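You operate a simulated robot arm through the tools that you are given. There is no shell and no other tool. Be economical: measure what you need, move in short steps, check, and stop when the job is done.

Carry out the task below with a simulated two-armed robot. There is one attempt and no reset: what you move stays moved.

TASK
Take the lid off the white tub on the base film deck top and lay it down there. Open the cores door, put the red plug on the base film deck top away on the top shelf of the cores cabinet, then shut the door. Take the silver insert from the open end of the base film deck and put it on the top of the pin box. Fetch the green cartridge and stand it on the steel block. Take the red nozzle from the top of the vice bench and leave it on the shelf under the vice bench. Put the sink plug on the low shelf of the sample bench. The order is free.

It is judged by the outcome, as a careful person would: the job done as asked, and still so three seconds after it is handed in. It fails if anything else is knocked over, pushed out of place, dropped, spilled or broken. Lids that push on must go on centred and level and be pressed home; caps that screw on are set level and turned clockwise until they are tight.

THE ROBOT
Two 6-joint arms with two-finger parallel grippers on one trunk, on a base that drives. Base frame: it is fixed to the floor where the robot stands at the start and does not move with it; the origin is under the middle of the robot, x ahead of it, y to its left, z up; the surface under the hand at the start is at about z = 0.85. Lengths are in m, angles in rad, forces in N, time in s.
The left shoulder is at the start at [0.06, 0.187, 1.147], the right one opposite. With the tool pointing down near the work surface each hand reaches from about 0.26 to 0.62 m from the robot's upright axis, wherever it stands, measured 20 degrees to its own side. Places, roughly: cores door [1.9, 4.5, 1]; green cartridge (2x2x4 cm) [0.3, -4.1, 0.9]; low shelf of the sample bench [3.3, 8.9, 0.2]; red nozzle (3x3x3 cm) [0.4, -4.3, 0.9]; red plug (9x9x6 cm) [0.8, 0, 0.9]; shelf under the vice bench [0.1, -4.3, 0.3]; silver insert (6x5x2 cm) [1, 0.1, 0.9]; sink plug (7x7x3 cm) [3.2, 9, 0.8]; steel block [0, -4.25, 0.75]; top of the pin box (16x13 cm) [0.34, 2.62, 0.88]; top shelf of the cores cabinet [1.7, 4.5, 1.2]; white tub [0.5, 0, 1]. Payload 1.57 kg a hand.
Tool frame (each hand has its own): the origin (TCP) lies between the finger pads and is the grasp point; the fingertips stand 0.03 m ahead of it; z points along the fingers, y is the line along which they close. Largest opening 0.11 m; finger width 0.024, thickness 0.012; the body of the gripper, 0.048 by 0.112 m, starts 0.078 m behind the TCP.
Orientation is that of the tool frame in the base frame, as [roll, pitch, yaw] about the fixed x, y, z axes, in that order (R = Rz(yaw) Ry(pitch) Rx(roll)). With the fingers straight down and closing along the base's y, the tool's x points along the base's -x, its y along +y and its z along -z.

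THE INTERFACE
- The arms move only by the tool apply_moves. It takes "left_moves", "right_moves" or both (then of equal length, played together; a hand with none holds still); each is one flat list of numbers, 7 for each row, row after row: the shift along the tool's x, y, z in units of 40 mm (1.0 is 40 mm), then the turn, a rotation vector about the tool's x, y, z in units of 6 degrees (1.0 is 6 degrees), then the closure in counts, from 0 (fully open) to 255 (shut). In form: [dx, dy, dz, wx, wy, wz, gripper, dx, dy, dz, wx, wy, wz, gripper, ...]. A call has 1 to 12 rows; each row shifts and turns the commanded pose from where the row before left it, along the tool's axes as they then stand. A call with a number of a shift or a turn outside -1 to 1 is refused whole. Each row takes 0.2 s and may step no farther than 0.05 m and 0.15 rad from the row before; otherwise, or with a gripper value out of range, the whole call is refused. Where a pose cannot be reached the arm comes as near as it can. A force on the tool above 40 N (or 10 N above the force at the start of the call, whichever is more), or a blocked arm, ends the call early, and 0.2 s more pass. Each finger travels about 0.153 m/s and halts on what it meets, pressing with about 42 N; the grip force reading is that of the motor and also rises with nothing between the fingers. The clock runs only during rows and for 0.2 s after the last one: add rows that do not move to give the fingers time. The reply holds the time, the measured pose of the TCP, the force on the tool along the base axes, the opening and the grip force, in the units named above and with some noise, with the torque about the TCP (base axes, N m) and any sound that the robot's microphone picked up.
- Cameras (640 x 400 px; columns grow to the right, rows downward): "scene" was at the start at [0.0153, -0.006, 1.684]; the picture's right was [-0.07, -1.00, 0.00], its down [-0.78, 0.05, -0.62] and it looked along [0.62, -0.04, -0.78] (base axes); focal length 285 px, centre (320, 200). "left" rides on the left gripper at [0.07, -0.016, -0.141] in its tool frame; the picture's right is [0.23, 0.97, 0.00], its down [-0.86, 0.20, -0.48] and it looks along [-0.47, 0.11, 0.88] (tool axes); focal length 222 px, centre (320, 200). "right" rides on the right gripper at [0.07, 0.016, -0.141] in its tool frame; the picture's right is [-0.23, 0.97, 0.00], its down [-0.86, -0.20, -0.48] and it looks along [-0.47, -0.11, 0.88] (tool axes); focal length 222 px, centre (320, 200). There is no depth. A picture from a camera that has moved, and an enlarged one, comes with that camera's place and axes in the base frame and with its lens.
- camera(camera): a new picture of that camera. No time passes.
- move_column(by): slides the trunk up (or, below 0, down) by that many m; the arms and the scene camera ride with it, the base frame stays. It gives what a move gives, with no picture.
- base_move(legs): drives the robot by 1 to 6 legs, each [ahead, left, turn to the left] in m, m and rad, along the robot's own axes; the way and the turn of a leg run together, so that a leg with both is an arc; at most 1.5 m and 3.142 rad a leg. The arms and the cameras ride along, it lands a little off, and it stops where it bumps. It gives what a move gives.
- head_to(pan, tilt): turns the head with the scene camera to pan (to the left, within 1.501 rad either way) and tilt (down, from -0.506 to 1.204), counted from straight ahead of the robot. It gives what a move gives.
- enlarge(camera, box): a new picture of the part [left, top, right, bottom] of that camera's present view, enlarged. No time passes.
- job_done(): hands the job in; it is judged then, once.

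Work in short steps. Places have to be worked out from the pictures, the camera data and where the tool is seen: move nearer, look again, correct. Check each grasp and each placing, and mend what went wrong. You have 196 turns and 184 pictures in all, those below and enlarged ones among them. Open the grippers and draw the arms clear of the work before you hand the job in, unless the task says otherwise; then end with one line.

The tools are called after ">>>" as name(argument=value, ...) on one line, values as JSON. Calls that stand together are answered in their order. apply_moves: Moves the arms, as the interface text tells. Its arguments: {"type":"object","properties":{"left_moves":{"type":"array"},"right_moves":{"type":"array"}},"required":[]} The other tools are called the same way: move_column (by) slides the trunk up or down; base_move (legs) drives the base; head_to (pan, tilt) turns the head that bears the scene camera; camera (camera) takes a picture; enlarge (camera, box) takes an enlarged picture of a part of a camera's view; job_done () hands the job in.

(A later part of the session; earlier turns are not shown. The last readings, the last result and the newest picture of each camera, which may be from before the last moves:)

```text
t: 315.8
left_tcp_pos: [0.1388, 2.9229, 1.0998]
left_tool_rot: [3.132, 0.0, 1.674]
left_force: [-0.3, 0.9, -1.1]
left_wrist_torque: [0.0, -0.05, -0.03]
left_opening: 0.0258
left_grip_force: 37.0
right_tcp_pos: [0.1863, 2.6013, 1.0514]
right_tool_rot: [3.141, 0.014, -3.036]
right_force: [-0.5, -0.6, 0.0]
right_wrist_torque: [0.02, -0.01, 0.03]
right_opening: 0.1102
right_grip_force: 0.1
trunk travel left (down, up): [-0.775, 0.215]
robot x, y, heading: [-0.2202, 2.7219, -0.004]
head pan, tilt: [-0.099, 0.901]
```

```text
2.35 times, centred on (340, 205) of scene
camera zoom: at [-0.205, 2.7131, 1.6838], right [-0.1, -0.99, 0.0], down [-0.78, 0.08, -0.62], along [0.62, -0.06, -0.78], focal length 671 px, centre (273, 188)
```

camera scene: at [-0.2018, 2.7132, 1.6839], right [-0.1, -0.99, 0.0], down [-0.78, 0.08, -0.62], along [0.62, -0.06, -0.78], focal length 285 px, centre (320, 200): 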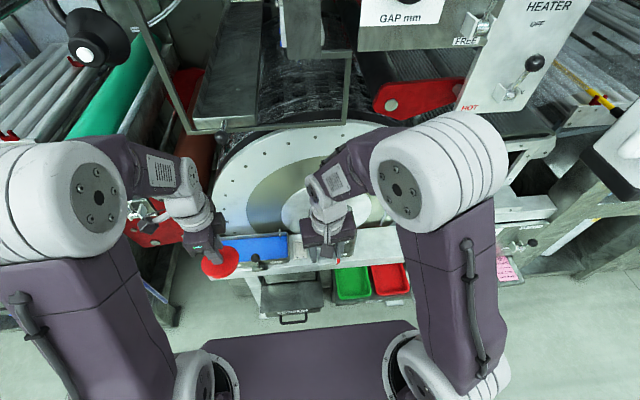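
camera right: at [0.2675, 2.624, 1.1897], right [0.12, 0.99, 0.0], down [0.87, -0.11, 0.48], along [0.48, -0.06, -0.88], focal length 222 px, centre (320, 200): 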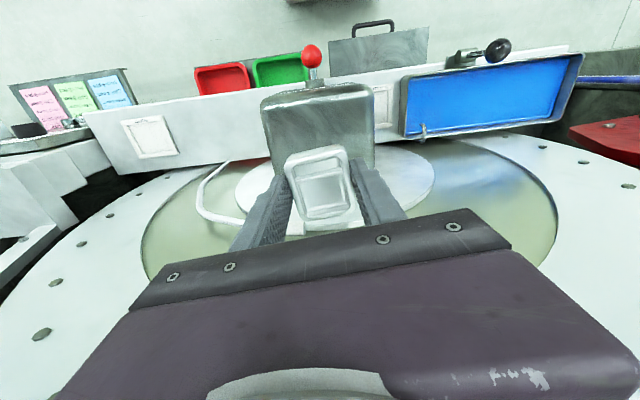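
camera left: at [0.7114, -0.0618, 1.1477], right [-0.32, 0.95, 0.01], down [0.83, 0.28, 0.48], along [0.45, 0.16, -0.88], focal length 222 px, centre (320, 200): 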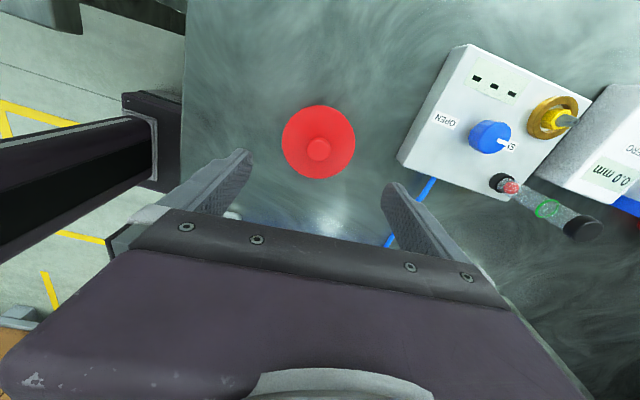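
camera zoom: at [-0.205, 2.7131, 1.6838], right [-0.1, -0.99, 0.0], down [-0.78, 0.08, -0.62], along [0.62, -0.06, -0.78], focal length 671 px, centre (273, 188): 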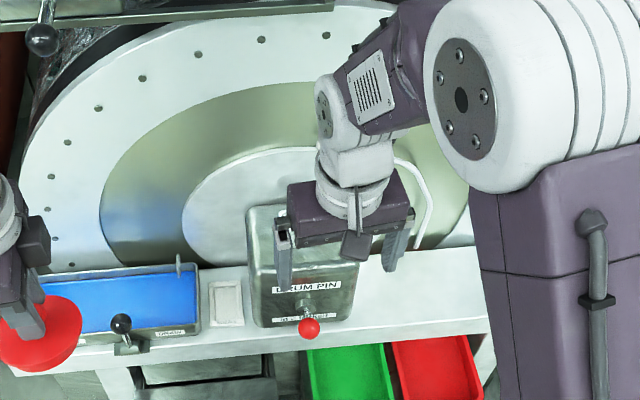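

I back off and check the insert on the pin box.

>>> base_move(legs=[[-0.47, 0, 0]])

>>> head_to(pan=-0.1, tilt=0.5)

>>> enlarge(camera="scene", box=[200, 160, 400, 300])

```text
t: 318.6
left_tcp_pos: [-0.3218, 2.9216, 1.0989]
left_tool_rot: [3.137, 0.0, 1.665]
left_force: [0.3, -0.8, -0.8]
left_wrist_torque: [-0.04, -0.03, 0.01]
left_opening: 0.0256
left_grip_force: 37.1
right_tcp_pos: [-0.2794, 2.6011, 1.0509]
right_tool_rot: [3.14, 0.009, -3.046]
right_force: [-0.1, 0.1, 0.6]
right_wrist_torque: [0.0, 0.01, -0.01]
right_opening: 0.1101
right_grip_force: 0.1
trunk travel left (down, up): [-0.775, 0.215]
robot x, y, heading: [-0.6833, 2.7291, -0.009]
head pan, tilt: [-0.099, 0.901]
```

```text
t: 319.5
left_tcp_pos: [-0.3235, 2.9218, 1.0995]
left_tool_rot: [3.135, 0.001, 1.665]
left_force: [0.3, -0.7, -0.3]
left_wrist_torque: [0.0, -0.02, 0.01]
left_opening: 0.026
left_grip_force: 36.4
right_tcp_pos: [-0.2802, 2.6005, 1.0509]
right_tool_rot: [3.141, 0.009, -3.047]
right_force: [0.6, 0.7, -0.4]
right_wrist_torque: [0.03, 0.0, -0.03]
right_opening: 0.1101
right_grip_force: 0.0
trunk travel left (down, up): [-0.775, 0.215]
robot x, y, heading: [-0.6814, 2.727, -0.008]
head pan, tilt: [-0.099, 0.499]
```

```text
2.86 times, centred on (300, 230) of scene
camera zoom: at [-0.6534, 2.7144, 1.7176], right [-0.11, -0.99, 0.0], down [-0.48, 0.05, -0.88], along [0.87, -0.1, -0.48], focal length 815 px, centre (377, 114)
```

zoom: 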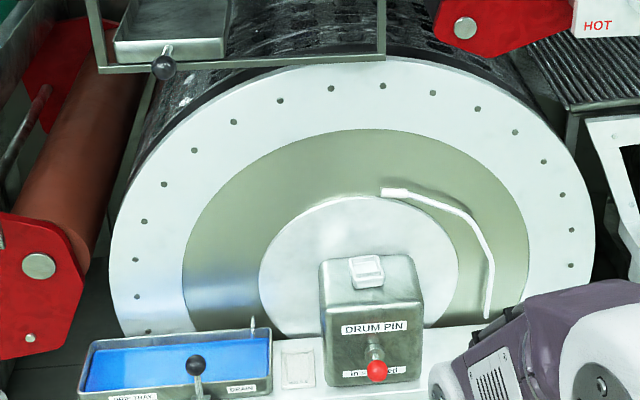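

The insert sits on the pin box. Now I drive back around to the cores cabinet with the plug in the left hand.

>>> base_move(legs=[[0, 0, 1.58], [1.5, 0, 0], [1.5, 0, 0], [1.5, 0, 0], [1.35, 0, 0]])

```text
t: 350.9
left_tcp_pos: [-0.8081, 8.8791, 1.0996]
left_tool_rot: [3.134, -0.001, -3.043]
left_force: [0.0, -0.1, 0.5]
left_wrist_torque: [-0.02, -0.01, 0.04]
left_opening: 0.0257
left_grip_force: 37.2
right_tcp_pos: [-0.4868, 8.9268, 1.0516]
right_tool_rot: [3.139, 0.01, -1.469]
right_force: [-0.9, 0.0, -0.4]
right_wrist_torque: [0.01, 0.02, 0.0]
right_opening: 0.11
right_grip_force: 0.1
trunk travel left (down, up): [-0.775, 0.215]
robot x, y, heading: [-0.6072, 8.5222, 1.564]
head pan, tilt: [-0.099, 0.499]
```

I continue: face +x, drive 2.45 m, turn about to face -x, and strafe left (toward -y).

>>> base_move(legs=[[0, 0.08, -1.564], [1.25, 0, 0], [1.2, 0, 0], [0, 0, 3.141], [-0.6, 0.8, 0]])

>>> head_to(pan=0.9, tilt=0.5)

>>> camera(camera="scene")

```text
t: 378.9
left_tcp_pos: [2.1098, 7.6208, 1.099]
left_tool_rot: [3.135, 0.0, -1.41]
left_force: [-0.2, -0.2, -0.7]
left_wrist_torque: [0.02, 0.01, -0.01]
left_opening: 0.0258
left_grip_force: 36.8
right_tcp_pos: [2.0462, 7.9384, 1.0502]
right_tool_rot: [3.14, 0.009, 0.162]
right_force: [0.1, -0.3, -0.1]
right_wrist_torque: [0.02, 0.0, -0.02]
right_opening: 0.1103
right_grip_force: 0.1
trunk travel left (down, up): [-0.775, 0.215]
robot x, y, heading: [2.4579, 7.8434, -3.084]
head pan, tilt: [-0.099, 0.499]
```

```text
t: 380.2
left_tcp_pos: [2.1109, 7.621, 1.0986]
left_tool_rot: [3.135, 0.0, -1.41]
left_force: [-0.2, -0.3, -0.4]
left_wrist_torque: [-0.02, -0.02, -0.02]
left_opening: 0.0261
left_grip_force: 37.2
right_tcp_pos: [2.0465, 7.9369, 1.0509]
right_tool_rot: [3.14, 0.009, 0.161]
right_force: [-0.5, 0.6, -0.3]
right_wrist_torque: [0.01, 0.03, 0.02]
right_opening: 0.11
right_grip_force: 0.0
trunk travel left (down, up): [-0.775, 0.215]
robot x, y, heading: [2.4571, 7.8414, -3.088]
head pan, tilt: [0.901, 0.499]
```

```text
67 pictures are left
camera scene: at [2.4628, 7.7692, 1.7177], right [-0.82, 0.58, 0.0], down [0.28, 0.39, -0.88], along [-0.51, -0.72, -0.48], focal length 285 px, centre (320, 200)
```

scene: 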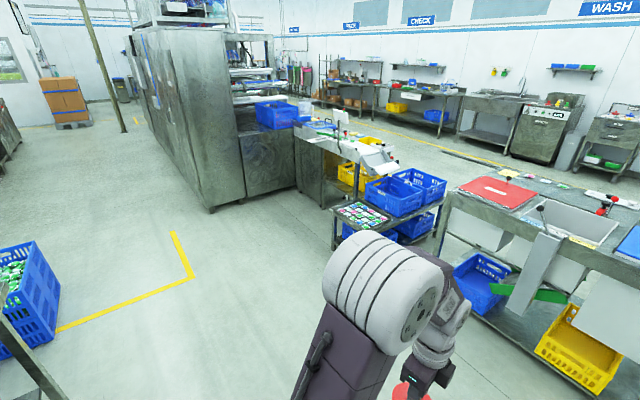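

Path along the machine's rear is free. I straighten and strafe left to about (2.5,4.05).

>>> base_move(legs=[[0, 0, -0.054], [0, 1.3, 0], [0, 1.3, 0], [-0.05, 1.15, 0]])

>>> head_to(pan=-0.2, tilt=0.5)

>>> camera(camera="scene")

```text
t: 398.7
left_tcp_pos: [2.0708, 3.9084, 1.099]
left_tool_rot: [3.135, 0.001, -1.499]
left_force: [-0.9, 0.1, 0.0]
left_wrist_torque: [0.01, 0.03, 0.02]
left_opening: 0.0256
left_grip_force: 36.6
right_tcp_pos: [2.034, 4.2307, 1.051]
right_tool_rot: [3.14, 0.007, 0.074]
right_force: [0.8, 0.1, -0.6]
right_wrist_torque: [-0.01, 0.0, 0.01]
right_opening: 0.1098
right_grip_force: 0.1
trunk travel left (down, up): [-0.775, 0.215]
robot x, y, heading: [2.4359, 4.0956, 3.111]
head pan, tilt: [0.901, 0.499]
```

```text
t: 400.0
left_tcp_pos: [2.0713, 3.9086, 1.0992]
left_tool_rot: [3.135, 0.0, -1.498]
left_force: [-0.1, -0.8, -0.2]
left_wrist_torque: [-0.01, 0.02, 0.0]
left_opening: 0.0258
left_grip_force: 37.2
right_tcp_pos: [2.0335, 4.2299, 1.0502]
right_tool_rot: [-3.141, 0.008, 0.075]
right_force: [-0.4, -0.8, -0.3]
right_wrist_torque: [0.0, 0.0, -0.06]
right_opening: 0.1098
right_grip_force: 0.0
trunk travel left (down, up): [-0.775, 0.215]
robot x, y, heading: [2.4346, 4.0988, 3.111]
head pan, tilt: [-0.201, 0.499]
```

```text
66 pictures are left
camera scene: at [2.4055, 4.1152, 1.7177], right [0.23, 0.97, 0.0], down [0.47, -0.11, -0.88], along [-0.85, 0.2, -0.48], focal length 285 px, centre (320, 200)
```

scene: 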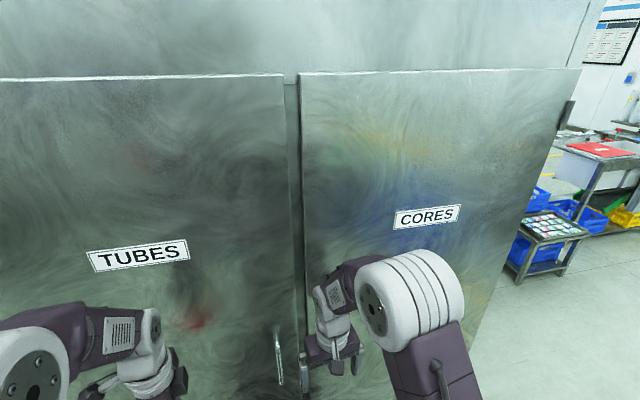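

The CORES door spans y 4.20–4.81 with handle near (1.93,4.29,0.97). I back off a bit and tilt the right tool to horizontal for gripping the vertical bar.

>>> base_move(legs=[[-0.2, 0, 0.03]])

>>> apply_moves(right_moves=[0, 0, 0, 0, -1, 0, 0, 0, 0, 0, 0, -1, 0, 0, 0, 0, 0, 0, -1, 0, 0, 0, 0, 0, 0, -1, 0, 0, 0, 0, 0, 0, -1, 0, 0, 0, 0, 0, 0, -1, 0, 0, 0, 0, 0, 0, -1, 0, 0, 0, 0, 0, 0, -1, 0, 0, 0, 0, 0, 0, -1, 0, 0, 0, 0, 0, 0, -1, 0, 0, 0, 0, 0, 0, -1, 0, 0, 0, 0, 0, 0, -1, 0, 0])

>>> apply_moves(right_moves=[0, 0, 0, 0, -1, 0, 0, 0, 0, 0, 0, -1, 0, 0, 0, 0, 0, 0, -0.9, 0, 0])

>>> head_to(pan=-0.1, tilt=0.75)

>>> camera(camera="scene")

>>> camera(camera="right")

```text
t: 401.6
left_tcp_pos: [2.2711, 3.8941, 1.0995]
left_tool_rot: [3.137, 0.0, -1.469]
left_force: [-0.3, 0.2, -1.3]
left_wrist_torque: [-0.01, -0.05, 0.01]
left_opening: 0.0261
left_grip_force: 37.0
right_tcp_pos: [2.2254, 4.2132, 1.0499]
right_tool_rot: [3.141, 0.006, 0.105]
right_force: [1.1, 0.3, -0.5]
right_wrist_torque: [-0.02, 0.01, -0.03]
right_opening: 0.11
right_grip_force: 0.0
trunk travel left (down, up): [-0.775, 0.215]
robot x, y, heading: [2.6324, 4.0871, 3.133]
head pan, tilt: [-0.201, 0.499]
```

```text
t: 404.2
left_tcp_pos: [2.2728, 3.8951, 1.0993]
left_tool_rot: [3.134, 0.0, -1.469]
left_force: [0.3, 0.6, 0.3]
left_wrist_torque: [0.03, 0.01, 0.03]
left_opening: 0.026
left_grip_force: 36.7
right_tcp_pos: [2.1352, 4.1923, 1.2033]
right_tool_rot: [3.137, 1.247, 0.1]
right_force: [0.5, -0.6, 0.9]
right_wrist_torque: [0.0, -0.03, 0.02]
right_opening: 0.1101
right_grip_force: 0.0
right hand out of reach, approached as far as the arm can: row 4, 6, 7, 8, 9, 10, 11, 12
trunk travel left (down, up): [-0.775, 0.215]
robot x, y, heading: [2.6275, 4.0936, 3.134]
head pan, tilt: [-0.201, 0.499]
```

```text
t: 405.0
left_tcp_pos: [2.2734, 3.8946, 1.0997]
left_tool_rot: [3.134, 0.0, -1.47]
left_force: [-0.5, -0.4, -0.7]
left_wrist_torque: [0.0, 0.0, 0.0]
left_opening: 0.0257
left_grip_force: 37.2
right_tcp_pos: [2.1392, 4.2055, 1.3397]
right_tool_rot: [3.075, 1.554, 0.039]
right_force: [0.7, 0.1, 0.8]
right_wrist_torque: [-0.01, 0.05, 0.0]
right_opening: 0.1098
right_grip_force: 0.1
right hand out of reach, approached as far as the arm can: row 1, 2, 3
trunk travel left (down, up): [-0.775, 0.215]
robot x, y, heading: [2.6305, 4.0974, 3.14]
head pan, tilt: [-0.201, 0.499]
```

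```text
t: 405.8
left_tcp_pos: [2.2728, 3.8947, 1.0985]
left_tool_rot: [3.135, -0.001, -1.471]
left_force: [-0.3, 1.0, -0.1]
left_wrist_torque: [0.01, -0.02, 0.02]
left_opening: 0.0257
left_grip_force: 36.9
right_tcp_pos: [2.1395, 4.2047, 1.3396]
right_tool_rot: [3.064, 1.551, 0.026]
right_force: [-0.7, 0.0, -0.5]
right_wrist_torque: [0.02, 0.01, 0.03]
right_opening: 0.1101
right_grip_force: 0.0
trunk travel left (down, up): [-0.775, 0.215]
robot x, y, heading: [2.6286, 4.0925, 3.142]
head pan, tilt: [-0.099, 0.75]
```

```text
65 pictures are left
camera scene: at [2.6078, 4.1011, 1.6958], right [0.1, 0.99, 0.0], down [0.68, -0.07, -0.73], along [-0.73, 0.08, -0.68], focal length 285 px, centre (320, 200)
```

scene: 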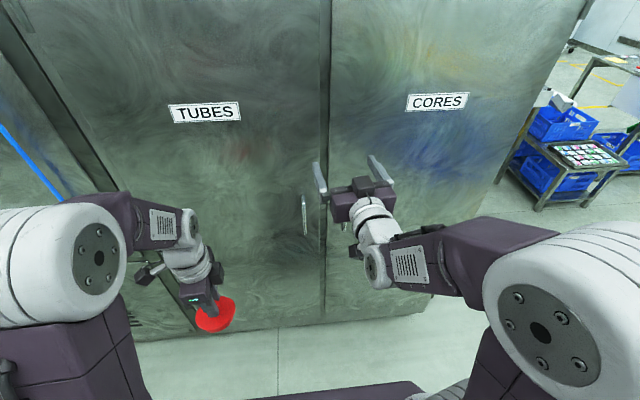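

```text
64 pictures are left
camera right: at [2.2813, 4.2044, 1.2726], right [0.1, -0.97, 0.23], down [0.44, 0.25, 0.86], along [-0.89, 0.02, 0.45], focal length 222 px, centre (320, 200)
```

right: 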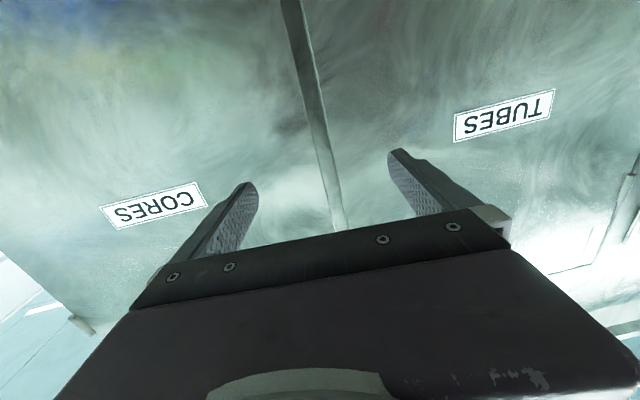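

The right tool is horizontal now at z=1.34. I move it forward and right, then down to handle height while staying clear of the bar.

>>> apply_moves(right_moves=[0, -0.5, 0.8, 0, 0, 0, 0, 0, -0.5, 0.8, 0, 0, 0, 0, 0, -0.5, 0.8, 0, 0, 0, 0, 0, -0.5, 0.5, 0, 0, 0, 0, 1, 0, 0, 0, 0, 0, 0, 1, 0, 0, 0, 0, 0, 0, 1, 0, 0, 0, 0, 0, 0, 1, 0, 0, 0, 0, 0, 0, 1, 0, 0, 0, 0, 0, 0, 1, 0, 0, 0, 0, 0, 0, 1, 0, 0, 0, 0, 0, 0, 1, 0, 0, 0, 0, 0, 0])

>>> camera(camera="scene")

>>> camera(camera="right")

```text
t: 407.5
left_tcp_pos: [2.2754, 3.8951, 1.0998]
left_tool_rot: [3.131, 0.001, -1.472]
left_force: [0.0, -0.2, -0.8]
left_wrist_torque: [-0.01, 0.06, 0.01]
left_opening: 0.0259
left_grip_force: 36.8
right_tcp_pos: [1.9714, 4.2723, 1.2759]
right_tool_rot: [2.157, 1.569, -0.889]
right_force: [0.1, -1.0, 1.2]
right_wrist_torque: [-0.02, -0.02, -0.02]
right_opening: 0.1101
right_grip_force: 0.1
right hand out of reach, approached as far as the arm can: row 5, 6, 7, 8
trunk travel left (down, up): [-0.775, 0.215]
robot x, y, heading: [2.6314, 4.0954, 3.135]
head pan, tilt: [-0.099, 0.75]
stopped in row 8 (right hand): the force on the tool passed its limit at 76 N (the readings are from after the stop); the commanded pose is now the measured one
```

```text
63 pictures are left
camera scene: at [2.6135, 4.1015, 1.6958], right [0.1, 0.99, 0.0], down [0.68, -0.07, -0.73], along [-0.73, 0.08, -0.68], focal length 285 px, centre (320, 200)
```

scene: 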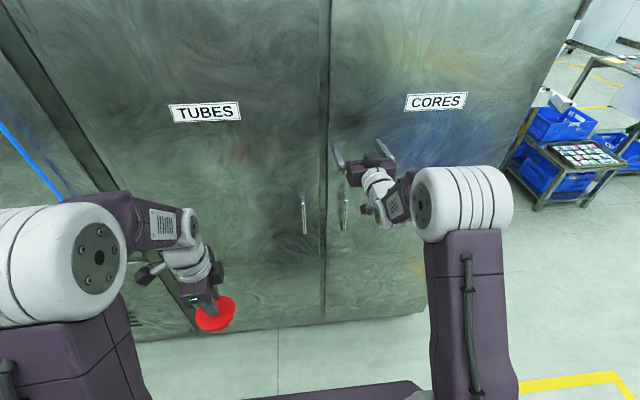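

```text
62 pictures are left
camera right: at [2.1136, 4.27, 1.2057], right [0.09, -0.97, 0.23], down [0.46, 0.25, 0.86], along [-0.89, 0.02, 0.46], focal length 222 px, centre (320, 200)
```

right: 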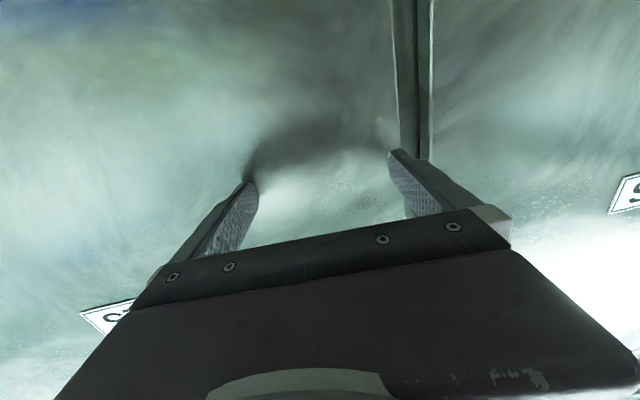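

The tips touched the door (its face is at x≈1.94), and the handle is now seen at about (1.975,4.248,1.045). I back off 4 cm, centre on y, and lower the trunk 0.23 m instead of the arm.

>>> apply_moves(right_moves=[0, 0, -0.9, 0, 0, 0, 0, 0, 0.6, -0.3, 0, 0, 0, 0])

>>> move_column(by=-0.23)

>>> camera(camera="right")

>>> camera(camera="scene")

```text
t: 408.1
left_tcp_pos: [2.2726, 3.8932, 1.1001]
left_tool_rot: [3.134, 0.002, -1.472]
left_force: [-0.6, 0.0, -0.5]
left_wrist_torque: [0.04, 0.04, 0.0]
left_opening: 0.0258
left_grip_force: 36.9
right_tcp_pos: [2.0032, 4.2508, 1.298]
right_tool_rot: [-3.126, 1.561, 0.113]
right_force: [-0.5, 0.5, 1.3]
right_wrist_torque: [0.0, 0.03, -0.04]
right_opening: 0.1102
right_grip_force: 0.1
right hand out of reach, approached as far as the arm can: row 1, 2
trunk travel left (down, up): [-0.775, 0.215]
robot x, y, heading: [2.6342, 4.0912, 3.14]
head pan, tilt: [-0.099, 0.75]
```

```text
t: 410.5
left_tcp_pos: [2.2726, 3.8947, 0.8691]
left_tool_rot: [3.135, -0.001, -1.47]
left_force: [0.0, 0.3, -1.2]
left_wrist_torque: [-0.03, 0.02, -0.03]
left_opening: 0.0257
left_grip_force: 36.7
right_tcp_pos: [2.0031, 4.2505, 1.0668]
right_tool_rot: [2.989, 1.561, -0.056]
right_force: [0.0, 0.6, -0.2]
right_wrist_torque: [0.0, -0.03, -0.02]
right_opening: 0.1099
right_grip_force: 0.1
trunk travel left (down, up): [-0.545, 0.445]
robot x, y, heading: [2.6329, 4.096, 3.136]
head pan, tilt: [-0.099, 0.75]
```

```text
61 pictures are left
camera right: at [2.1445, 4.249, 0.9986], right [0.09, -0.97, 0.23], down [0.45, 0.25, 0.86], along [-0.89, 0.02, 0.46], focal length 222 px, centre (320, 200)
```

right: 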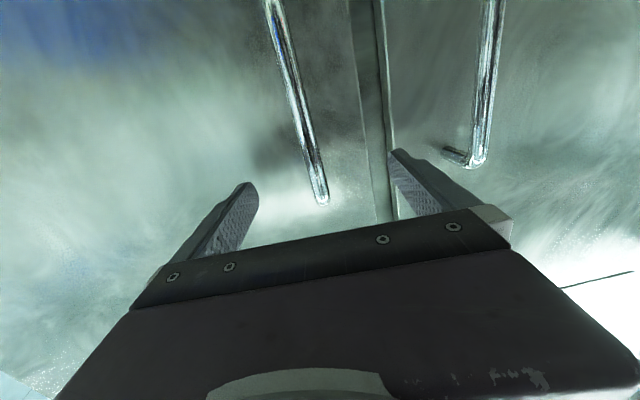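

```text
60 pictures are left
camera scene: at [2.6081, 4.1012, 1.4658], right [0.1, 0.99, 0.0], down [0.68, -0.07, -0.73], along [-0.73, 0.08, -0.68], focal length 285 px, centre (320, 200)
```

scene: 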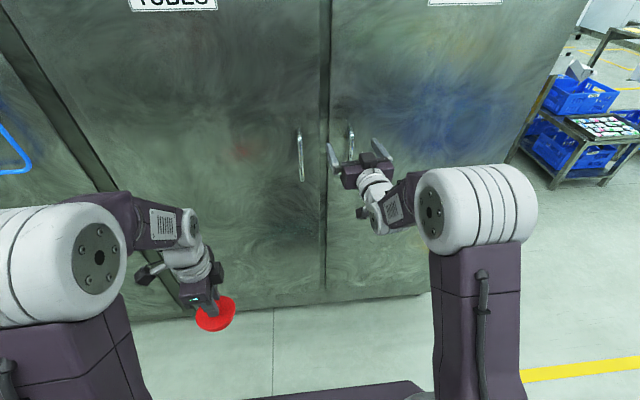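

The bar top is at z≈1.087, bar at y≈4.25, centred between the fingers. I lower 6 cm more, advance 2 cm, and close.

>>> move_column(by=-0.06)

>>> apply_moves(right_moves=[0, 0, 0.25, 0, 0, 0, 0, 0, 0, 0.25, 0, 0, 0, 0, 0, 0, 0, 0, 0, 0, 255, 0, 0, 0, 0, 0, 0, 255, 0, 0, 0, 0, 0, 0, 255])

>>> camera(camera="right")

```text
t: 411.5
left_tcp_pos: [2.2727, 3.8946, 0.809]
left_tool_rot: [3.135, -0.001, -1.47]
left_force: [0.6, -0.2, -0.1]
left_wrist_torque: [0.0, 0.0, 0.04]
left_opening: 0.0259
left_grip_force: 36.8
right_tcp_pos: [2.002, 4.2507, 1.006]
right_tool_rot: [2.988, 1.561, -0.06]
right_force: [0.6, 0.0, 0.0]
right_wrist_torque: [-0.01, 0.03, 0.04]
right_opening: 0.11
right_grip_force: 0.0
trunk travel left (down, up): [-0.485, 0.505]
robot x, y, heading: [2.6292, 4.0927, 3.137]
head pan, tilt: [-0.099, 0.75]
```

```text
t: 412.7
left_tcp_pos: [2.2725, 3.8966, 0.8084]
left_tool_rot: [3.134, -0.001, -1.473]
left_force: [-0.4, -0.1, -0.5]
left_wrist_torque: [0.02, -0.02, -0.05]
left_opening: 0.0255
left_grip_force: 37.3
right_tcp_pos: [1.9829, 4.2522, 1.0077]
right_tool_rot: [2.814, 1.561, -0.234]
right_force: [-1.5, 8.1, 2.7]
right_wrist_torque: [0.24, -0.17, -0.11]
right_opening: 0.0136
right_grip_force: 30.0
trunk travel left (down, up): [-0.485, 0.505]
robot x, y, heading: [2.6297, 4.095, 3.14]
head pan, tilt: [-0.099, 0.75]
```

```text
59 pictures are left
camera right: at [2.1242, 4.2486, 0.9384], right [0.09, -0.97, 0.23], down [0.45, 0.25, 0.86], along [-0.89, 0.03, 0.46], focal length 222 px, centre (320, 200)
```

right: 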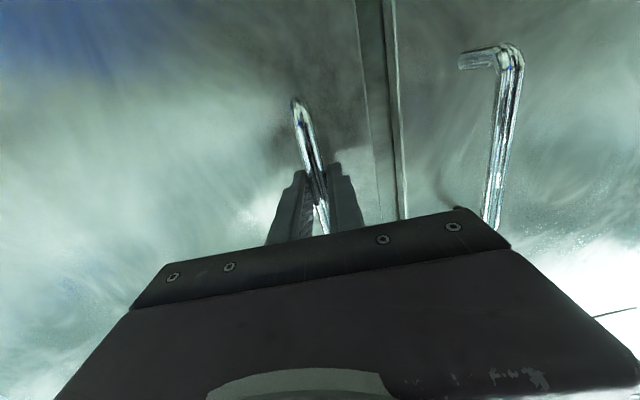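

The bar is gripped (0.0136 m). I pull the door by driving back along the arc in small legs (to about 30°).

>>> base_move(legs=[[-0.05, -0.006, 0], [-0.045, -0.012, 0], [-0.092, -0.034, 0], [-0.084, -0.049, 0]])

>>> camera(camera="scene")

```text
t: 415.3
left_tcp_pos: [2.4691, 3.9554, 0.8087]
left_tool_rot: [3.136, -0.002, -1.473]
left_force: [0.5, -0.1, 0.1]
left_wrist_torque: [-0.02, 0.03, 0.0]
left_opening: 0.0258
left_grip_force: 36.9
right_tcp_pos: [2.1801, 4.3152, 1.0056]
right_tool_rot: [2.672, 1.561, -0.384]
right_force: [-1.2, 5.8, -11.7]
right_wrist_torque: [0.86, -0.49, -0.03]
right_opening: 0.014
right_grip_force: 30.3
trunk travel left (down, up): [-0.485, 0.505]
robot x, y, heading: [2.827, 4.1531, 3.135]
head pan, tilt: [-0.099, 0.75]
stopped in leg 4: the force on the tool passed its limit at 42 N (the readings are from after the stop); the commanded pose is now the measured one
```

```text
58 pictures are left
camera scene: at [2.8062, 4.1629, 1.4056], right [0.1, 0.99, 0.0], down [0.68, -0.07, -0.73], along [-0.73, 0.08, -0.68], focal length 285 px, centre (320, 200)
```

scene: 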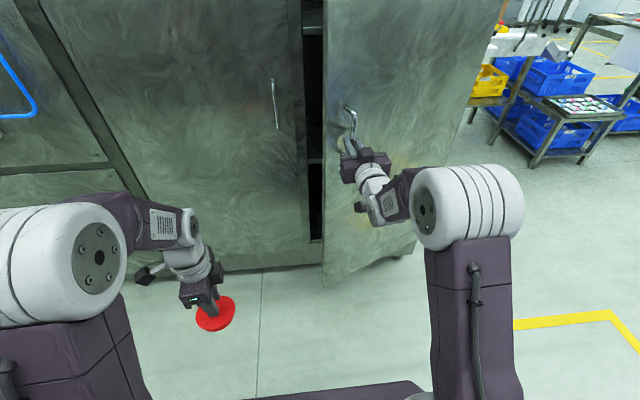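

Door is open about 20°. I turn the gripper along with the door by 18° and then continue the arc.

>>> apply_moves(right_moves=[0, 0, 0, -1, 0, 0, 255, 0, 0, 0, -1, 0, 0, 255, 0, 0, 0, -1, 0, 0, 255])

>>> base_move(legs=[[-0.042, -0.022, 0], [-0.042, -0.027, 0], [-0.038, -0.03, 0], [-0.038, -0.033, 0]])

>>> camera(camera="scene")

```text
t: 416.1
left_tcp_pos: [2.4664, 3.9557, 0.8071]
left_tool_rot: [3.14, 0.0, -1.471]
left_force: [-0.5, -0.1, -0.3]
left_wrist_torque: [0.06, -0.02, -0.01]
left_opening: 0.0257
left_grip_force: 37.1
right_tcp_pos: [2.1692, 4.3121, 1.0081]
right_tool_rot: [2.714, 1.548, -0.027]
right_force: [-4.0, 6.6, -29.6]
right_wrist_torque: [0.74, 0.24, -0.03]
right_opening: 0.0136
right_grip_force: 30.5
right hand out of reach, approached as far as the arm can: row 3
trunk travel left (down, up): [-0.485, 0.505]
robot x, y, heading: [2.8272, 4.1549, 3.135]
head pan, tilt: [-0.099, 0.75]
```

```text
t: 417.8
left_tcp_pos: [2.5575, 4.0088, 0.8074]
left_tool_rot: [3.137, -0.002, -1.474]
left_force: [0.4, 0.4, -0.4]
left_wrist_torque: [0.04, 0.02, 0.0]
left_opening: 0.0256
left_grip_force: 37.1
right_tcp_pos: [2.2595, 4.3736, 1.0128]
right_tool_rot: [2.486, 1.557, -0.277]
right_force: [-10.9, 12.1, -6.4]
right_wrist_torque: [1.02, -0.59, -0.14]
right_opening: 0.0139
right_grip_force: 30.5
trunk travel left (down, up): [-0.485, 0.505]
robot x, y, heading: [2.9198, 4.2065, 3.137]
head pan, tilt: [-0.099, 0.75]
stopped in leg 3: the force on the tool passed its limit at 45 N (the readings are from after the stop); the commanded pose is now the measured one
```

```text
57 pictures are left
camera scene: at [2.8923, 4.2152, 1.4058], right [0.11, 0.99, 0.0], down [0.68, -0.07, -0.73], along [-0.73, 0.08, -0.68], focal length 285 px, centre (320, 200)
```

scene: 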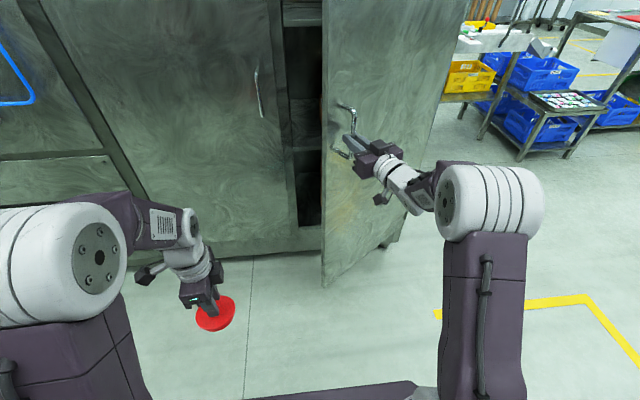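

Door is at about 30°. I release the bar, back the hand off, then go around the door's free edge to push it from inside.

>>> apply_moves(right_moves=[0, 0, 0, 0, 0, 0, 120, 0, 0, 0, 0, 0, 0, 120, 0, 0, -0.8, 0, 0, 0, 120, 0, 0, -0.8, 0, 0, 0, 120, 0, 0, -0.6, 0, 0, 0, 255, 0, 0, 0, 1, 0, 0, 255, 0, 0, 0, 1, 0, 0, 255])

>>> base_move(legs=[[0, 0.22, 0]])

>>> camera(camera="scene")

```text
t: 419.4
left_tcp_pos: [2.5594, 4.0061, 0.8094]
left_tool_rot: [3.133, -0.001, -1.473]
left_force: [-0.8, 0.5, -0.3]
left_wrist_torque: [0.01, 0.04, -0.01]
left_opening: 0.0257
left_grip_force: 37.5
right_tcp_pos: [2.3168, 4.3839, 1.0572]
right_tool_rot: [2.46, 1.564, -0.504]
right_force: [-0.1, 0.5, 0.2]
right_wrist_torque: [-0.03, -0.01, -0.02]
right_opening: 0.0002
right_grip_force: 21.8
right hand out of reach, approached as far as the arm can: row 3, 4, 5
trunk travel left (down, up): [-0.485, 0.505]
robot x, y, heading: [2.9195, 4.2062, 3.137]
head pan, tilt: [-0.099, 0.75]
```

```text
t: 421.1
left_tcp_pos: [2.5591, 3.7816, 0.8083]
left_tool_rot: [3.133, -0.001, -1.47]
left_force: [-0.5, -0.1, -0.4]
left_wrist_torque: [0.03, -0.01, 0.02]
left_opening: 0.0262
left_grip_force: 37.1
right_tcp_pos: [2.3146, 4.1582, 1.0564]
right_tool_rot: [2.499, 1.563, -0.462]
right_force: [0.2, -0.3, -0.6]
right_wrist_torque: [0.0, 0.03, -0.02]
right_opening: 0.0
right_grip_force: 21.1
trunk travel left (down, up): [-0.485, 0.505]
robot x, y, heading: [2.9195, 3.983, 3.134]
head pan, tilt: [-0.099, 0.75]
```

```text
56 pictures are left
camera scene: at [2.8948, 3.988, 1.4058], right [0.1, 0.99, 0.0], down [0.68, -0.07, -0.73], along [-0.73, 0.08, -0.68], focal length 285 px, centre (320, 200)
```

scene: 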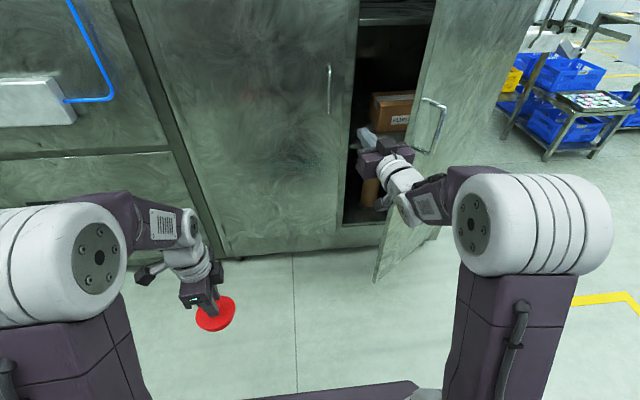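

The hand is now left of the open edge. I drive ahead 0.2 m and strafe right to push the door open from inside.

>>> base_move(legs=[[0.18, 0, 0], [0, -0.25, 0], [0, -0.25, 0]])

>>> camera(camera="scene")

```text
t: 423.3
left_tcp_pos: [2.3827, 3.848, 0.8099]
left_tool_rot: [3.132, -0.002, -1.472]
left_force: [-0.5, 0.6, -0.2]
left_wrist_torque: [0.01, 0.05, 0.0]
left_opening: 0.0258
left_grip_force: 37.0
right_tcp_pos: [2.1391, 4.2176, 1.0562]
right_tool_rot: [2.557, 1.564, -0.386]
right_force: [0.5, -0.5, -0.3]
right_wrist_torque: [0.0, -0.04, -0.03]
right_opening: 0.0001
right_grip_force: 21.3
trunk travel left (down, up): [-0.485, 0.505]
robot x, y, heading: [2.7392, 4.0493, 3.137]
head pan, tilt: [-0.099, 0.75]
stopped in leg 2: the force on the tool passed its limit at 96 N (the readings are from after the stop); the commanded pose is now the measured one
```

```text
55 pictures are left
camera scene: at [2.719, 4.0555, 1.4058], right [0.1, 0.99, 0.0], down [0.68, -0.07, -0.73], along [-0.73, 0.07, -0.68], focal length 285 px, centre (320, 200)
```

scene: 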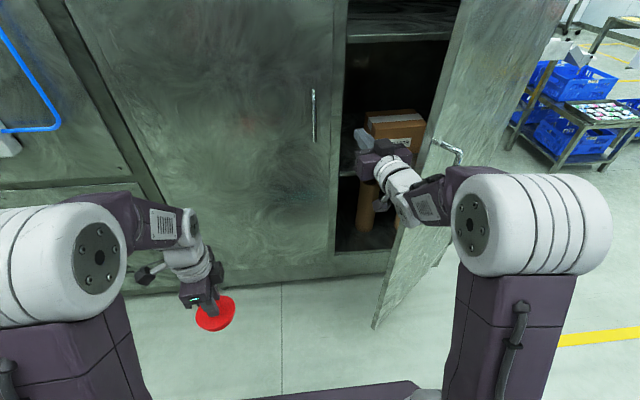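

The door moves but the base pushes too abruptly; I push with the arm in gentler steps.

>>> apply_moves(right_moves=[0, -0.5, 0, 0, 0, 0, 255, 0, -0.5, 0, 0, 0, 0, 255, 0, -0.5, 0, 0, 0, 0, 255, 0, -0.5, 0, 0, 0, 0, 255, 0, -0.5, 0, 0, 0, 0, 255, 0, -0.5, 0, 0, 0, 0, 255, 0, -0.5, 0, 0, 0, 0, 255, 0, -0.5, 0, 0, 0, 0, 255, 0, -0.5, 0, 0, 0, 0, 255, 0, -0.5, 0, 0, 0, 0, 255, 0, -0.5, 0, 0, 0, 0, 255])

>>> camera(camera="scene")

```text
t: 424.0
left_tcp_pos: [2.3802, 3.8462, 0.8088]
left_tool_rot: [3.133, 0.0, -1.47]
left_force: [-0.1, 1.8, -1.2]
left_wrist_torque: [-0.11, -0.1, 0.0]
left_opening: 0.0259
left_grip_force: 37.0
right_tcp_pos: [2.1287, 4.2504, 1.0539]
right_tool_rot: [2.991, 1.559, 0.063]
right_force: [17.1, -20.1, 5.4]
right_wrist_torque: [0.38, -0.61, -3.82]
right_opening: 0.0
right_grip_force: 21.8
trunk travel left (down, up): [-0.485, 0.505]
robot x, y, heading: [2.7414, 4.0472, 3.142]
head pan, tilt: [-0.099, 0.75]
stopped in row 3 (right hand): the force on the tool passed its limit at 44 N (the readings are from after the stop); the commanded pose is now the measured one
```

```text
54 pictures are left
camera scene: at [2.7163, 4.0538, 1.4058], right [0.1, 0.99, 0.0], down [0.68, -0.07, -0.73], along [-0.73, 0.07, -0.68], focal length 285 px, centre (320, 200)
```

scene: 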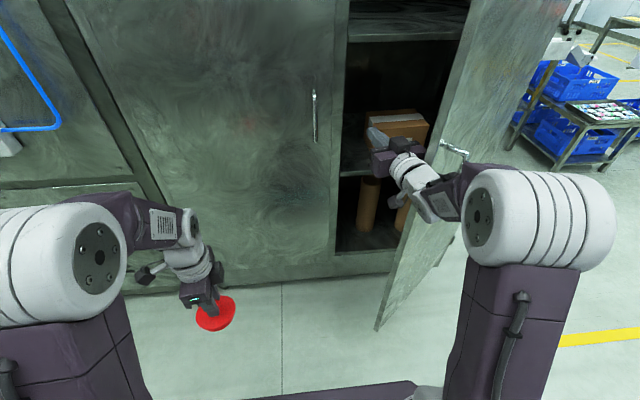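

The door resists fast motion (damped). I push slower, 8 mm per row, along +y and slightly +x.

>>> apply_moves(right_moves=[0, -0.2, -0.1, 0, 0, 0, 255, 0, -0.2, -0.1, 0, 0, 0, 255, 0, -0.2, -0.1, 0, 0, 0, 255, 0, -0.2, -0.1, 0, 0, 0, 255, 0, -0.2, -0.1, 0, 0, 0, 255, 0, -0.2, -0.1, 0, 0, 0, 255, 0, -0.2, -0.1, 0, 0, 0, 255, 0, -0.2, -0.1, 0, 0, 0, 255, 0, -0.2, -0.1, 0, 0, 0, 255, 0, -0.2, -0.1, 0, 0, 0, 255, 0, -0.2, -0.1, 0, 0, 0, 255, 0, -0.2, -0.1, 0, 0, 0, 255])

```text
t: 424.5
left_tcp_pos: [2.3824, 3.8457, 0.81]
left_tool_rot: [3.13, 0.001, -1.469]
left_force: [-0.5, -1.0, -0.4]
left_wrist_torque: [-0.04, 0.0, 0.01]
left_opening: 0.0258
left_grip_force: 36.7
right_tcp_pos: [2.136, 4.2566, 1.0531]
right_tool_rot: [3.054, 1.551, 0.13]
right_force: [10.2, -11.5, 0.1]
right_wrist_torque: [0.07, 0.07, -2.15]
right_opening: 0.0
right_grip_force: 21.1
trunk travel left (down, up): [-0.485, 0.505]
robot x, y, heading: [2.7365, 4.0468, 3.134]
head pan, tilt: [-0.099, 0.75]
stopped in row 2 (right hand): the force on the tool passed its limit at 45 N (the readings are from after the stop); the commanded pose is now the measured one
```

My own elbow is on the outer side of the door, trapping it. I withdraw (slightly left, then back), and will re-approach facing +y to push from inside.

>>> base_move(legs=[[0, 0.06, 0], [-0.35, 0.1, 0]])

>>> camera(camera="scene")

```text
t: 427.4
left_tcp_pos: [2.7311, 3.6883, 0.8099]
left_tool_rot: [3.131, 0.001, -1.469]
left_force: [-0.1, 0.2, 0.6]
left_wrist_torque: [-0.02, 0.05, 0.02]
left_opening: 0.0257
left_grip_force: 37.1
right_tcp_pos: [2.4821, 4.1006, 1.0498]
right_tool_rot: [2.915, 1.551, -0.009]
right_force: [0.4, -0.6, 1.8]
right_wrist_torque: [-0.02, -0.03, 0.01]
right_opening: 0.0001
right_grip_force: 21.2
trunk travel left (down, up): [-0.485, 0.505]
robot x, y, heading: [3.0862, 3.8902, -3.139]
head pan, tilt: [-0.099, 0.75]
```

```text
53 pictures are left
camera scene: at [3.0658, 3.8952, 1.4058], right [0.1, 1.0, 0.0], down [0.68, -0.07, -0.73], along [-0.73, 0.07, -0.68], focal length 285 px, centre (320, 200)
```

scene: 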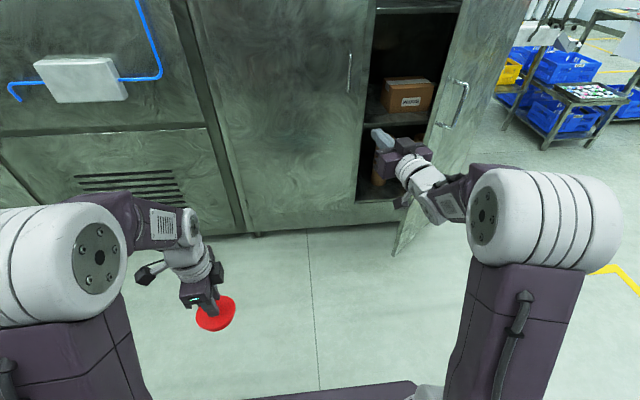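

Door is open ~40°, enough for the right hand but not the left. So I'll transfer the plug to the right hand by setting it on the floor here: lower the trunk and bring the right tool back to pointing down meanwhile.

>>> move_column(by=-0.4)

>>> apply_moves(left_moves=[0, 0, 0, 0, 0, 0, 255, 0, 0, 0, 0, 0, 0, 255, 0, 0, 0, 0, 0, 0, 255, 0, 0, 0, 0, 0, 0, 255, 0, 0, 0, 0, 0, 0, 255, 0, 0, 0, 0, 0, 0, 255, 0, 0, 0, 0, 0, 0, 255, 0, 0, 0, 0, 0, 0, 255, 0, 0, 0, 0, 0, 0, 255, 0, 0, 0, 0, 0, 0, 255, 0, 0, 0, 0, 0, 0, 255, 0, 0, 0, 0, 0, 0, 255], right_moves=[0, 0, 0, 0, 1, 0, 0, 0, 0, 0, 0, 1, 0, 0, 0, 0, 0, 0, 1, 0, 0, 0, 0, 0, 0, 1, 0, 0, 0, 0, 0, 0, 1, 0, 0, 0, 0, 0, 0, 1, 0, 0, 0, 0, 0, 0, 1, 0, 0, 0, 0, 0, 0, 1, 0, 0, 0, 0, 0, 0, 1, 0, 0, 0, 0, 0, 0, 1, 0, 0, 0, 0, 0, 0, 1, 0, 0, 0, 0, 0, 0, 1, 0, 0])

>>> move_column(by=-0.08)

>>> apply_moves(left_moves=[0, 0, 0.9, 0, 0, 0, 255, 0, 0, 0.9, 0, 0, 0, 255, 0, 0, 0.9, 0, 0, 0, 255, 0, 0, 0.9, 0, 0, 0, 255, 0, 0, 0.9, 0, 0, 0, 255, 0, 0, 0.9, 0, 0, 0, 255], right_moves=[0, 0, 0, 0, 1, 0, 0, 0, 0, 0, 0, 1, 0, 0, 0, 0, 0, 0, 1, 0, 0, 0, 0, 0, 0, 0, 0, 0, 0, 0, 0, 0, 0, 0, 0, 0, 0, 0, 0, 0, 0, 0])

>>> camera(camera="scene")

```text
t: 431.2
left_tcp_pos: [2.729, 3.6875, 0.4087]
left_tool_rot: [3.135, 0.002, -1.468]
left_force: [0.5, 0.2, -0.1]
left_wrist_torque: [0.01, -0.01, 0.03]
left_opening: 0.0258
left_grip_force: 37.6
right_tcp_pos: [2.4811, 4.1009, 0.6511]
right_tool_rot: [2.908, 1.55, -0.017]
right_force: [1.3, 0.1, 0.4]
right_wrist_torque: [0.03, -0.01, 0.02]
right_opening: 0.0
right_grip_force: 21.2
trunk travel left (down, up): [-0.085, 0.905]
robot x, y, heading: [3.0865, 3.8875, -3.139]
head pan, tilt: [-0.099, 0.75]
```

```text
t: 433.8
left_tcp_pos: [2.7301, 3.6867, 0.4082]
left_tool_rot: [3.133, 0.0, -1.47]
left_force: [-0.4, 0.5, 0.1]
left_wrist_torque: [-0.01, 0.02, 0.01]
left_opening: 0.0256
left_grip_force: 36.6
right_tcp_pos: [2.5032, 4.1058, 0.6132]
right_tool_rot: [3.115, 0.581, 0.217]
right_force: [-0.5, -0.4, -0.7]
right_wrist_torque: [-0.01, 0.02, 0.01]
right_opening: 0.1098
right_grip_force: 0.1
right hand out of reach, approached as far as the arm can: row 9, 10, 11, 12
trunk travel left (down, up): [-0.085, 0.905]
robot x, y, heading: [3.0887, 3.8907, -3.14]
head pan, tilt: [-0.099, 0.75]
```

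```text
t: 435.0
left_tcp_pos: [2.7297, 3.6874, 0.3287]
left_tool_rot: [3.131, -0.001, -1.468]
left_force: [-0.3, -0.2, -0.1]
left_wrist_torque: [-0.03, -0.01, -0.02]
left_opening: 0.0256
left_grip_force: 36.9
right_tcp_pos: [2.5046, 4.1063, 0.5342]
right_tool_rot: [3.115, 0.583, 0.215]
right_force: [-0.3, -0.7, -0.1]
right_wrist_torque: [-0.02, -0.02, 0.0]
right_opening: 0.11
right_grip_force: 0.1
trunk travel left (down, up): [-0.005, 0.985]
robot x, y, heading: [3.0889, 3.8925, -3.143]
head pan, tilt: [-0.099, 0.75]
```

```text
t: 436.4
left_tcp_pos: [2.729, 3.684, 0.1155]
left_tool_rot: [3.133, 0.001, -1.467]
left_force: [0.1, 0.6, 0.1]
left_wrist_torque: [-0.04, 0.0, 0.0]
left_opening: 0.026
left_grip_force: 36.5
right_tcp_pos: [2.5054, 4.1069, 0.5334]
right_tool_rot: [3.115, 0.584, 0.214]
right_force: [0.4, 0.2, -0.4]
right_wrist_torque: [0.03, 0.0, 0.03]
right_opening: 0.11
right_grip_force: 0.1
right hand out of reach, approached as far as the arm can: row 1, 2, 3
trunk travel left (down, up): [-0.005, 0.985]
robot x, y, heading: [3.0888, 3.89, -3.14]
head pan, tilt: [-0.099, 0.75]
```

```text
52 pictures are left
camera scene: at [3.0652, 3.8954, 0.9258], right [0.1, 1.0, 0.0], down [0.68, -0.07, -0.73], along [-0.73, 0.07, -0.68], focal length 285 px, centre (320, 200)
```

scene: 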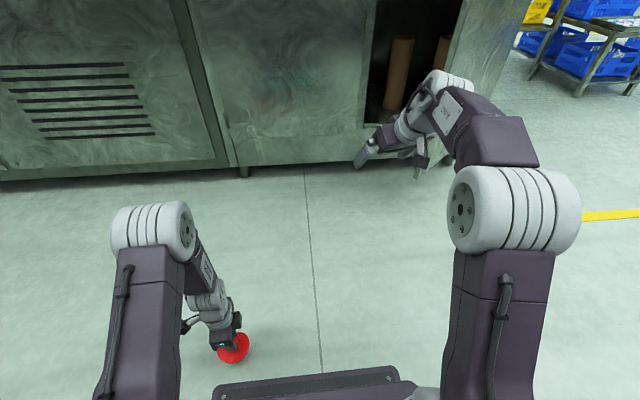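

I lower the plug gently to the floor, and retract the right hand toward the robot while straightening it.

>>> apply_moves(left_moves=[0, 0, 0.6, 0, 0, 0, 255, 0, 0, 0.3, 0, 0, 0, 255, 0, 0, 0.1, 0, 0, 0, 255, 0, 0, 0.1, 0, 0, 0, 255, 0, 0, 0.1, 0, 0, 0, 255, 0, 0, 0.1, 0, 0, 0, 255, 0, 0, 0.1, 0, 0, 0, 255, 0, 0, 0.1, 0, 0, 0, 255], right_moves=[0.7, 0, -0.6, 0, 1, 0, 0, 0.7, 0, -0.5, 0, 1, 0, 0, 0.8, 0, -0.4, 0, 1, 0, 0, 0.8, 0, -0.3, 0, 1, 0, 0, 0.5, 0, 0, 0, 1, 0, 0, 0, 0, 0, 0, 0.57, 0, 0, 0, 0, 0, 0, 0, 0, 0, 0, 0, 0, 0, 0, 0, 0])

```text
t: 438.2
left_tcp_pos: [2.7285, 3.6878, 0.0554]
left_tool_rot: [3.133, -0.002, -1.469]
left_force: [4.3, 1.3, 30.8]
left_wrist_torque: [0.06, -0.23, 0.01]
left_opening: 0.0263
left_grip_force: 37.1
right_tcp_pos: [2.6891, 4.161, 0.4234]
right_tool_rot: [3.026, 0.232, 0.228]
right_force: [0.2, -0.6, 0.4]
right_wrist_torque: [0.0, 0.02, 0.0]
right_opening: 0.1102
right_grip_force: 0.0
right hand out of reach, approached as far as the arm can: row 1, 2, 3, 4, 5, 6
trunk travel left (down, up): [-0.005, 0.985]
robot x, y, heading: [3.0883, 3.8828, -3.144]
head pan, tilt: [-0.099, 0.75]
stopped in row 8 (left hand): the force on the tool passed its limit at 50 N (the readings are from after the stop); the commanded pose is now the measured one
```

The plug rests on the floor at (2.7285,3.688). I open and lift the left hand, level the right hand, then shift the base left 0.4 m.

>>> apply_moves(left_moves=[0, 0, -0.05, 0, 0, 0, 255, 0, 0, 0, 0, 0, 0, 100, 0, 0, 0, 0, 0, 0, 100, 0, 0, -0.6, 0, 0, 0, 100, 0, 0, -1, 0, 0, 0, 100, 0, 0, -1, 0, 0, 0, 100, 0, 0, -1, 0, 0, 0, 100, 0, 0, -1, 0, 0, 0, 100, 0, 0, -1, 0, 0, 0, 100], right_moves=[0, 0, 0, 0.37, 0.73, 0.73, 0, 0, 0, 0, 0.37, 0.73, 0.73, 0, 0, 0, 0, 0.37, 0.73, 0.73, 0, 0, 0, 0, 0, 0, 0, 0, 0, 0, 0, 0, 0, 0, 0, 0, 0, 0, 0, 0, 0, 0, 0, 0, 0, 0, 0, 0, 0, 0, 0, 0, 0, 0, 0, 0, 0, 0, 0, 0, 0, 0, 0])

>>> base_move(legs=[[0, 0.42, 0]])

>>> camera(camera="right")

```text
t: 440.2
left_tcp_pos: [2.7284, 3.6887, 0.2808]
left_tool_rot: [3.135, 0.0, -1.467]
left_force: [-0.1, 0.1, -0.7]
left_wrist_torque: [-0.03, 0.01, 0.01]
left_opening: 0.067
left_grip_force: 0.1
right_tcp_pos: [2.7026, 4.1641, 0.393]
right_tool_rot: [2.973, 0.158, 0.079]
right_force: [-0.3, 0.2, 0.1]
right_wrist_torque: [-0.02, -0.03, -0.01]
right_opening: 0.11
right_grip_force: 0.0
right hand out of reach, approached as far as the arm can: row 1, 2, 3
trunk travel left (down, up): [-0.005, 0.985]
robot x, y, heading: [3.091, 3.8886, -3.141]
head pan, tilt: [-0.099, 0.75]
```

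```text
t: 442.8
left_tcp_pos: [2.7239, 3.264, 0.2812]
left_tool_rot: [3.133, 0.0, -1.474]
left_force: [0.5, 0.1, -0.3]
left_wrist_torque: [0.02, 0.0, 0.03]
left_opening: 0.0669
left_grip_force: 0.0
right_tcp_pos: [2.702, 3.7387, 0.3913]
right_tool_rot: [2.974, 0.157, 0.073]
right_force: [0.1, -0.3, -0.4]
right_wrist_torque: [-0.02, 0.0, 0.02]
right_opening: 0.11
right_grip_force: 0.1
trunk travel left (down, up): [-0.005, 0.985]
robot x, y, heading: [3.0842, 3.4619, 3.136]
head pan, tilt: [-0.099, 0.75]
```

```text
51 pictures are left
camera right: at [2.792, 3.7538, 0.5219], right [-0.13, -0.97, 0.2], down [-0.79, 0.22, 0.57], along [-0.59, -0.08, -0.8], focal length 222 px, centre (320, 200)
```

right: 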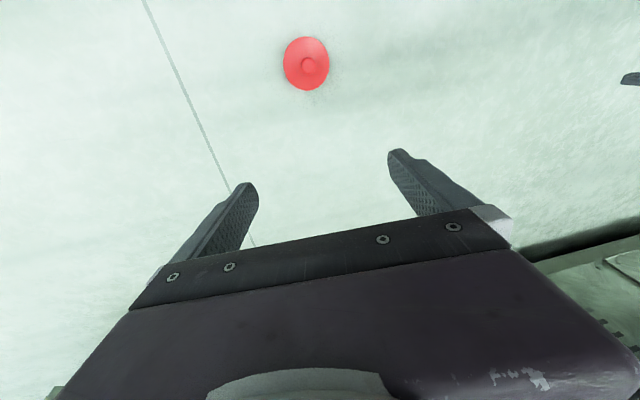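

The plug is seen ahead on the floor. I lower the right hand toward it while levelling the tool.

>>> apply_moves(right_moves=[0.1, 0.2, 0.7, 0.4, 0.4, 0.15, 0, 0.1, 0.2, 0.7, 0.4, 0.4, 0.15, 0, 0.1, 0.2, 0.7, 0.4, 0.4, 0.15, 0, 0.1, 0.2, 0.7, 0.4, 0.4, 0.15, 0, 0.1, 0.2, 0.4, 0, 0, 0, 0])

>>> camera(camera="right")

```text
t: 444.0
left_tcp_pos: [2.7246, 3.265, 0.2805]
left_tool_rot: [3.135, -0.001, -1.475]
left_force: [0.5, 0.2, 0.3]
left_wrist_torque: [0.03, -0.04, 0.0]
left_opening: 0.067
left_grip_force: 0.1
right_tcp_pos: [2.7285, 3.7012, 0.278]
right_tool_rot: [3.025, 0.091, 0.038]
right_force: [0.7, 0.2, 0.5]
right_wrist_torque: [0.0, 0.04, 0.0]
right_opening: 0.1099
right_grip_force: 0.0
right hand out of reach, approached as far as the arm can: row 1, 2, 3, 4
trunk travel left (down, up): [-0.005, 0.985]
robot x, y, heading: [3.0842, 3.4641, 3.136]
head pan, tilt: [-0.099, 0.75]
```

```text
50 pictures are left
camera right: at [2.8095, 3.705, 0.4133], right [-0.18, -0.97, 0.13], down [-0.82, 0.22, 0.53], along [-0.54, -0.01, -0.84], focal length 222 px, centre (320, 200)
```

right: 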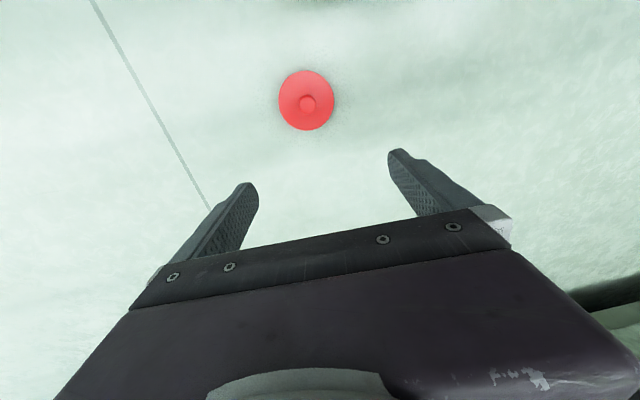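

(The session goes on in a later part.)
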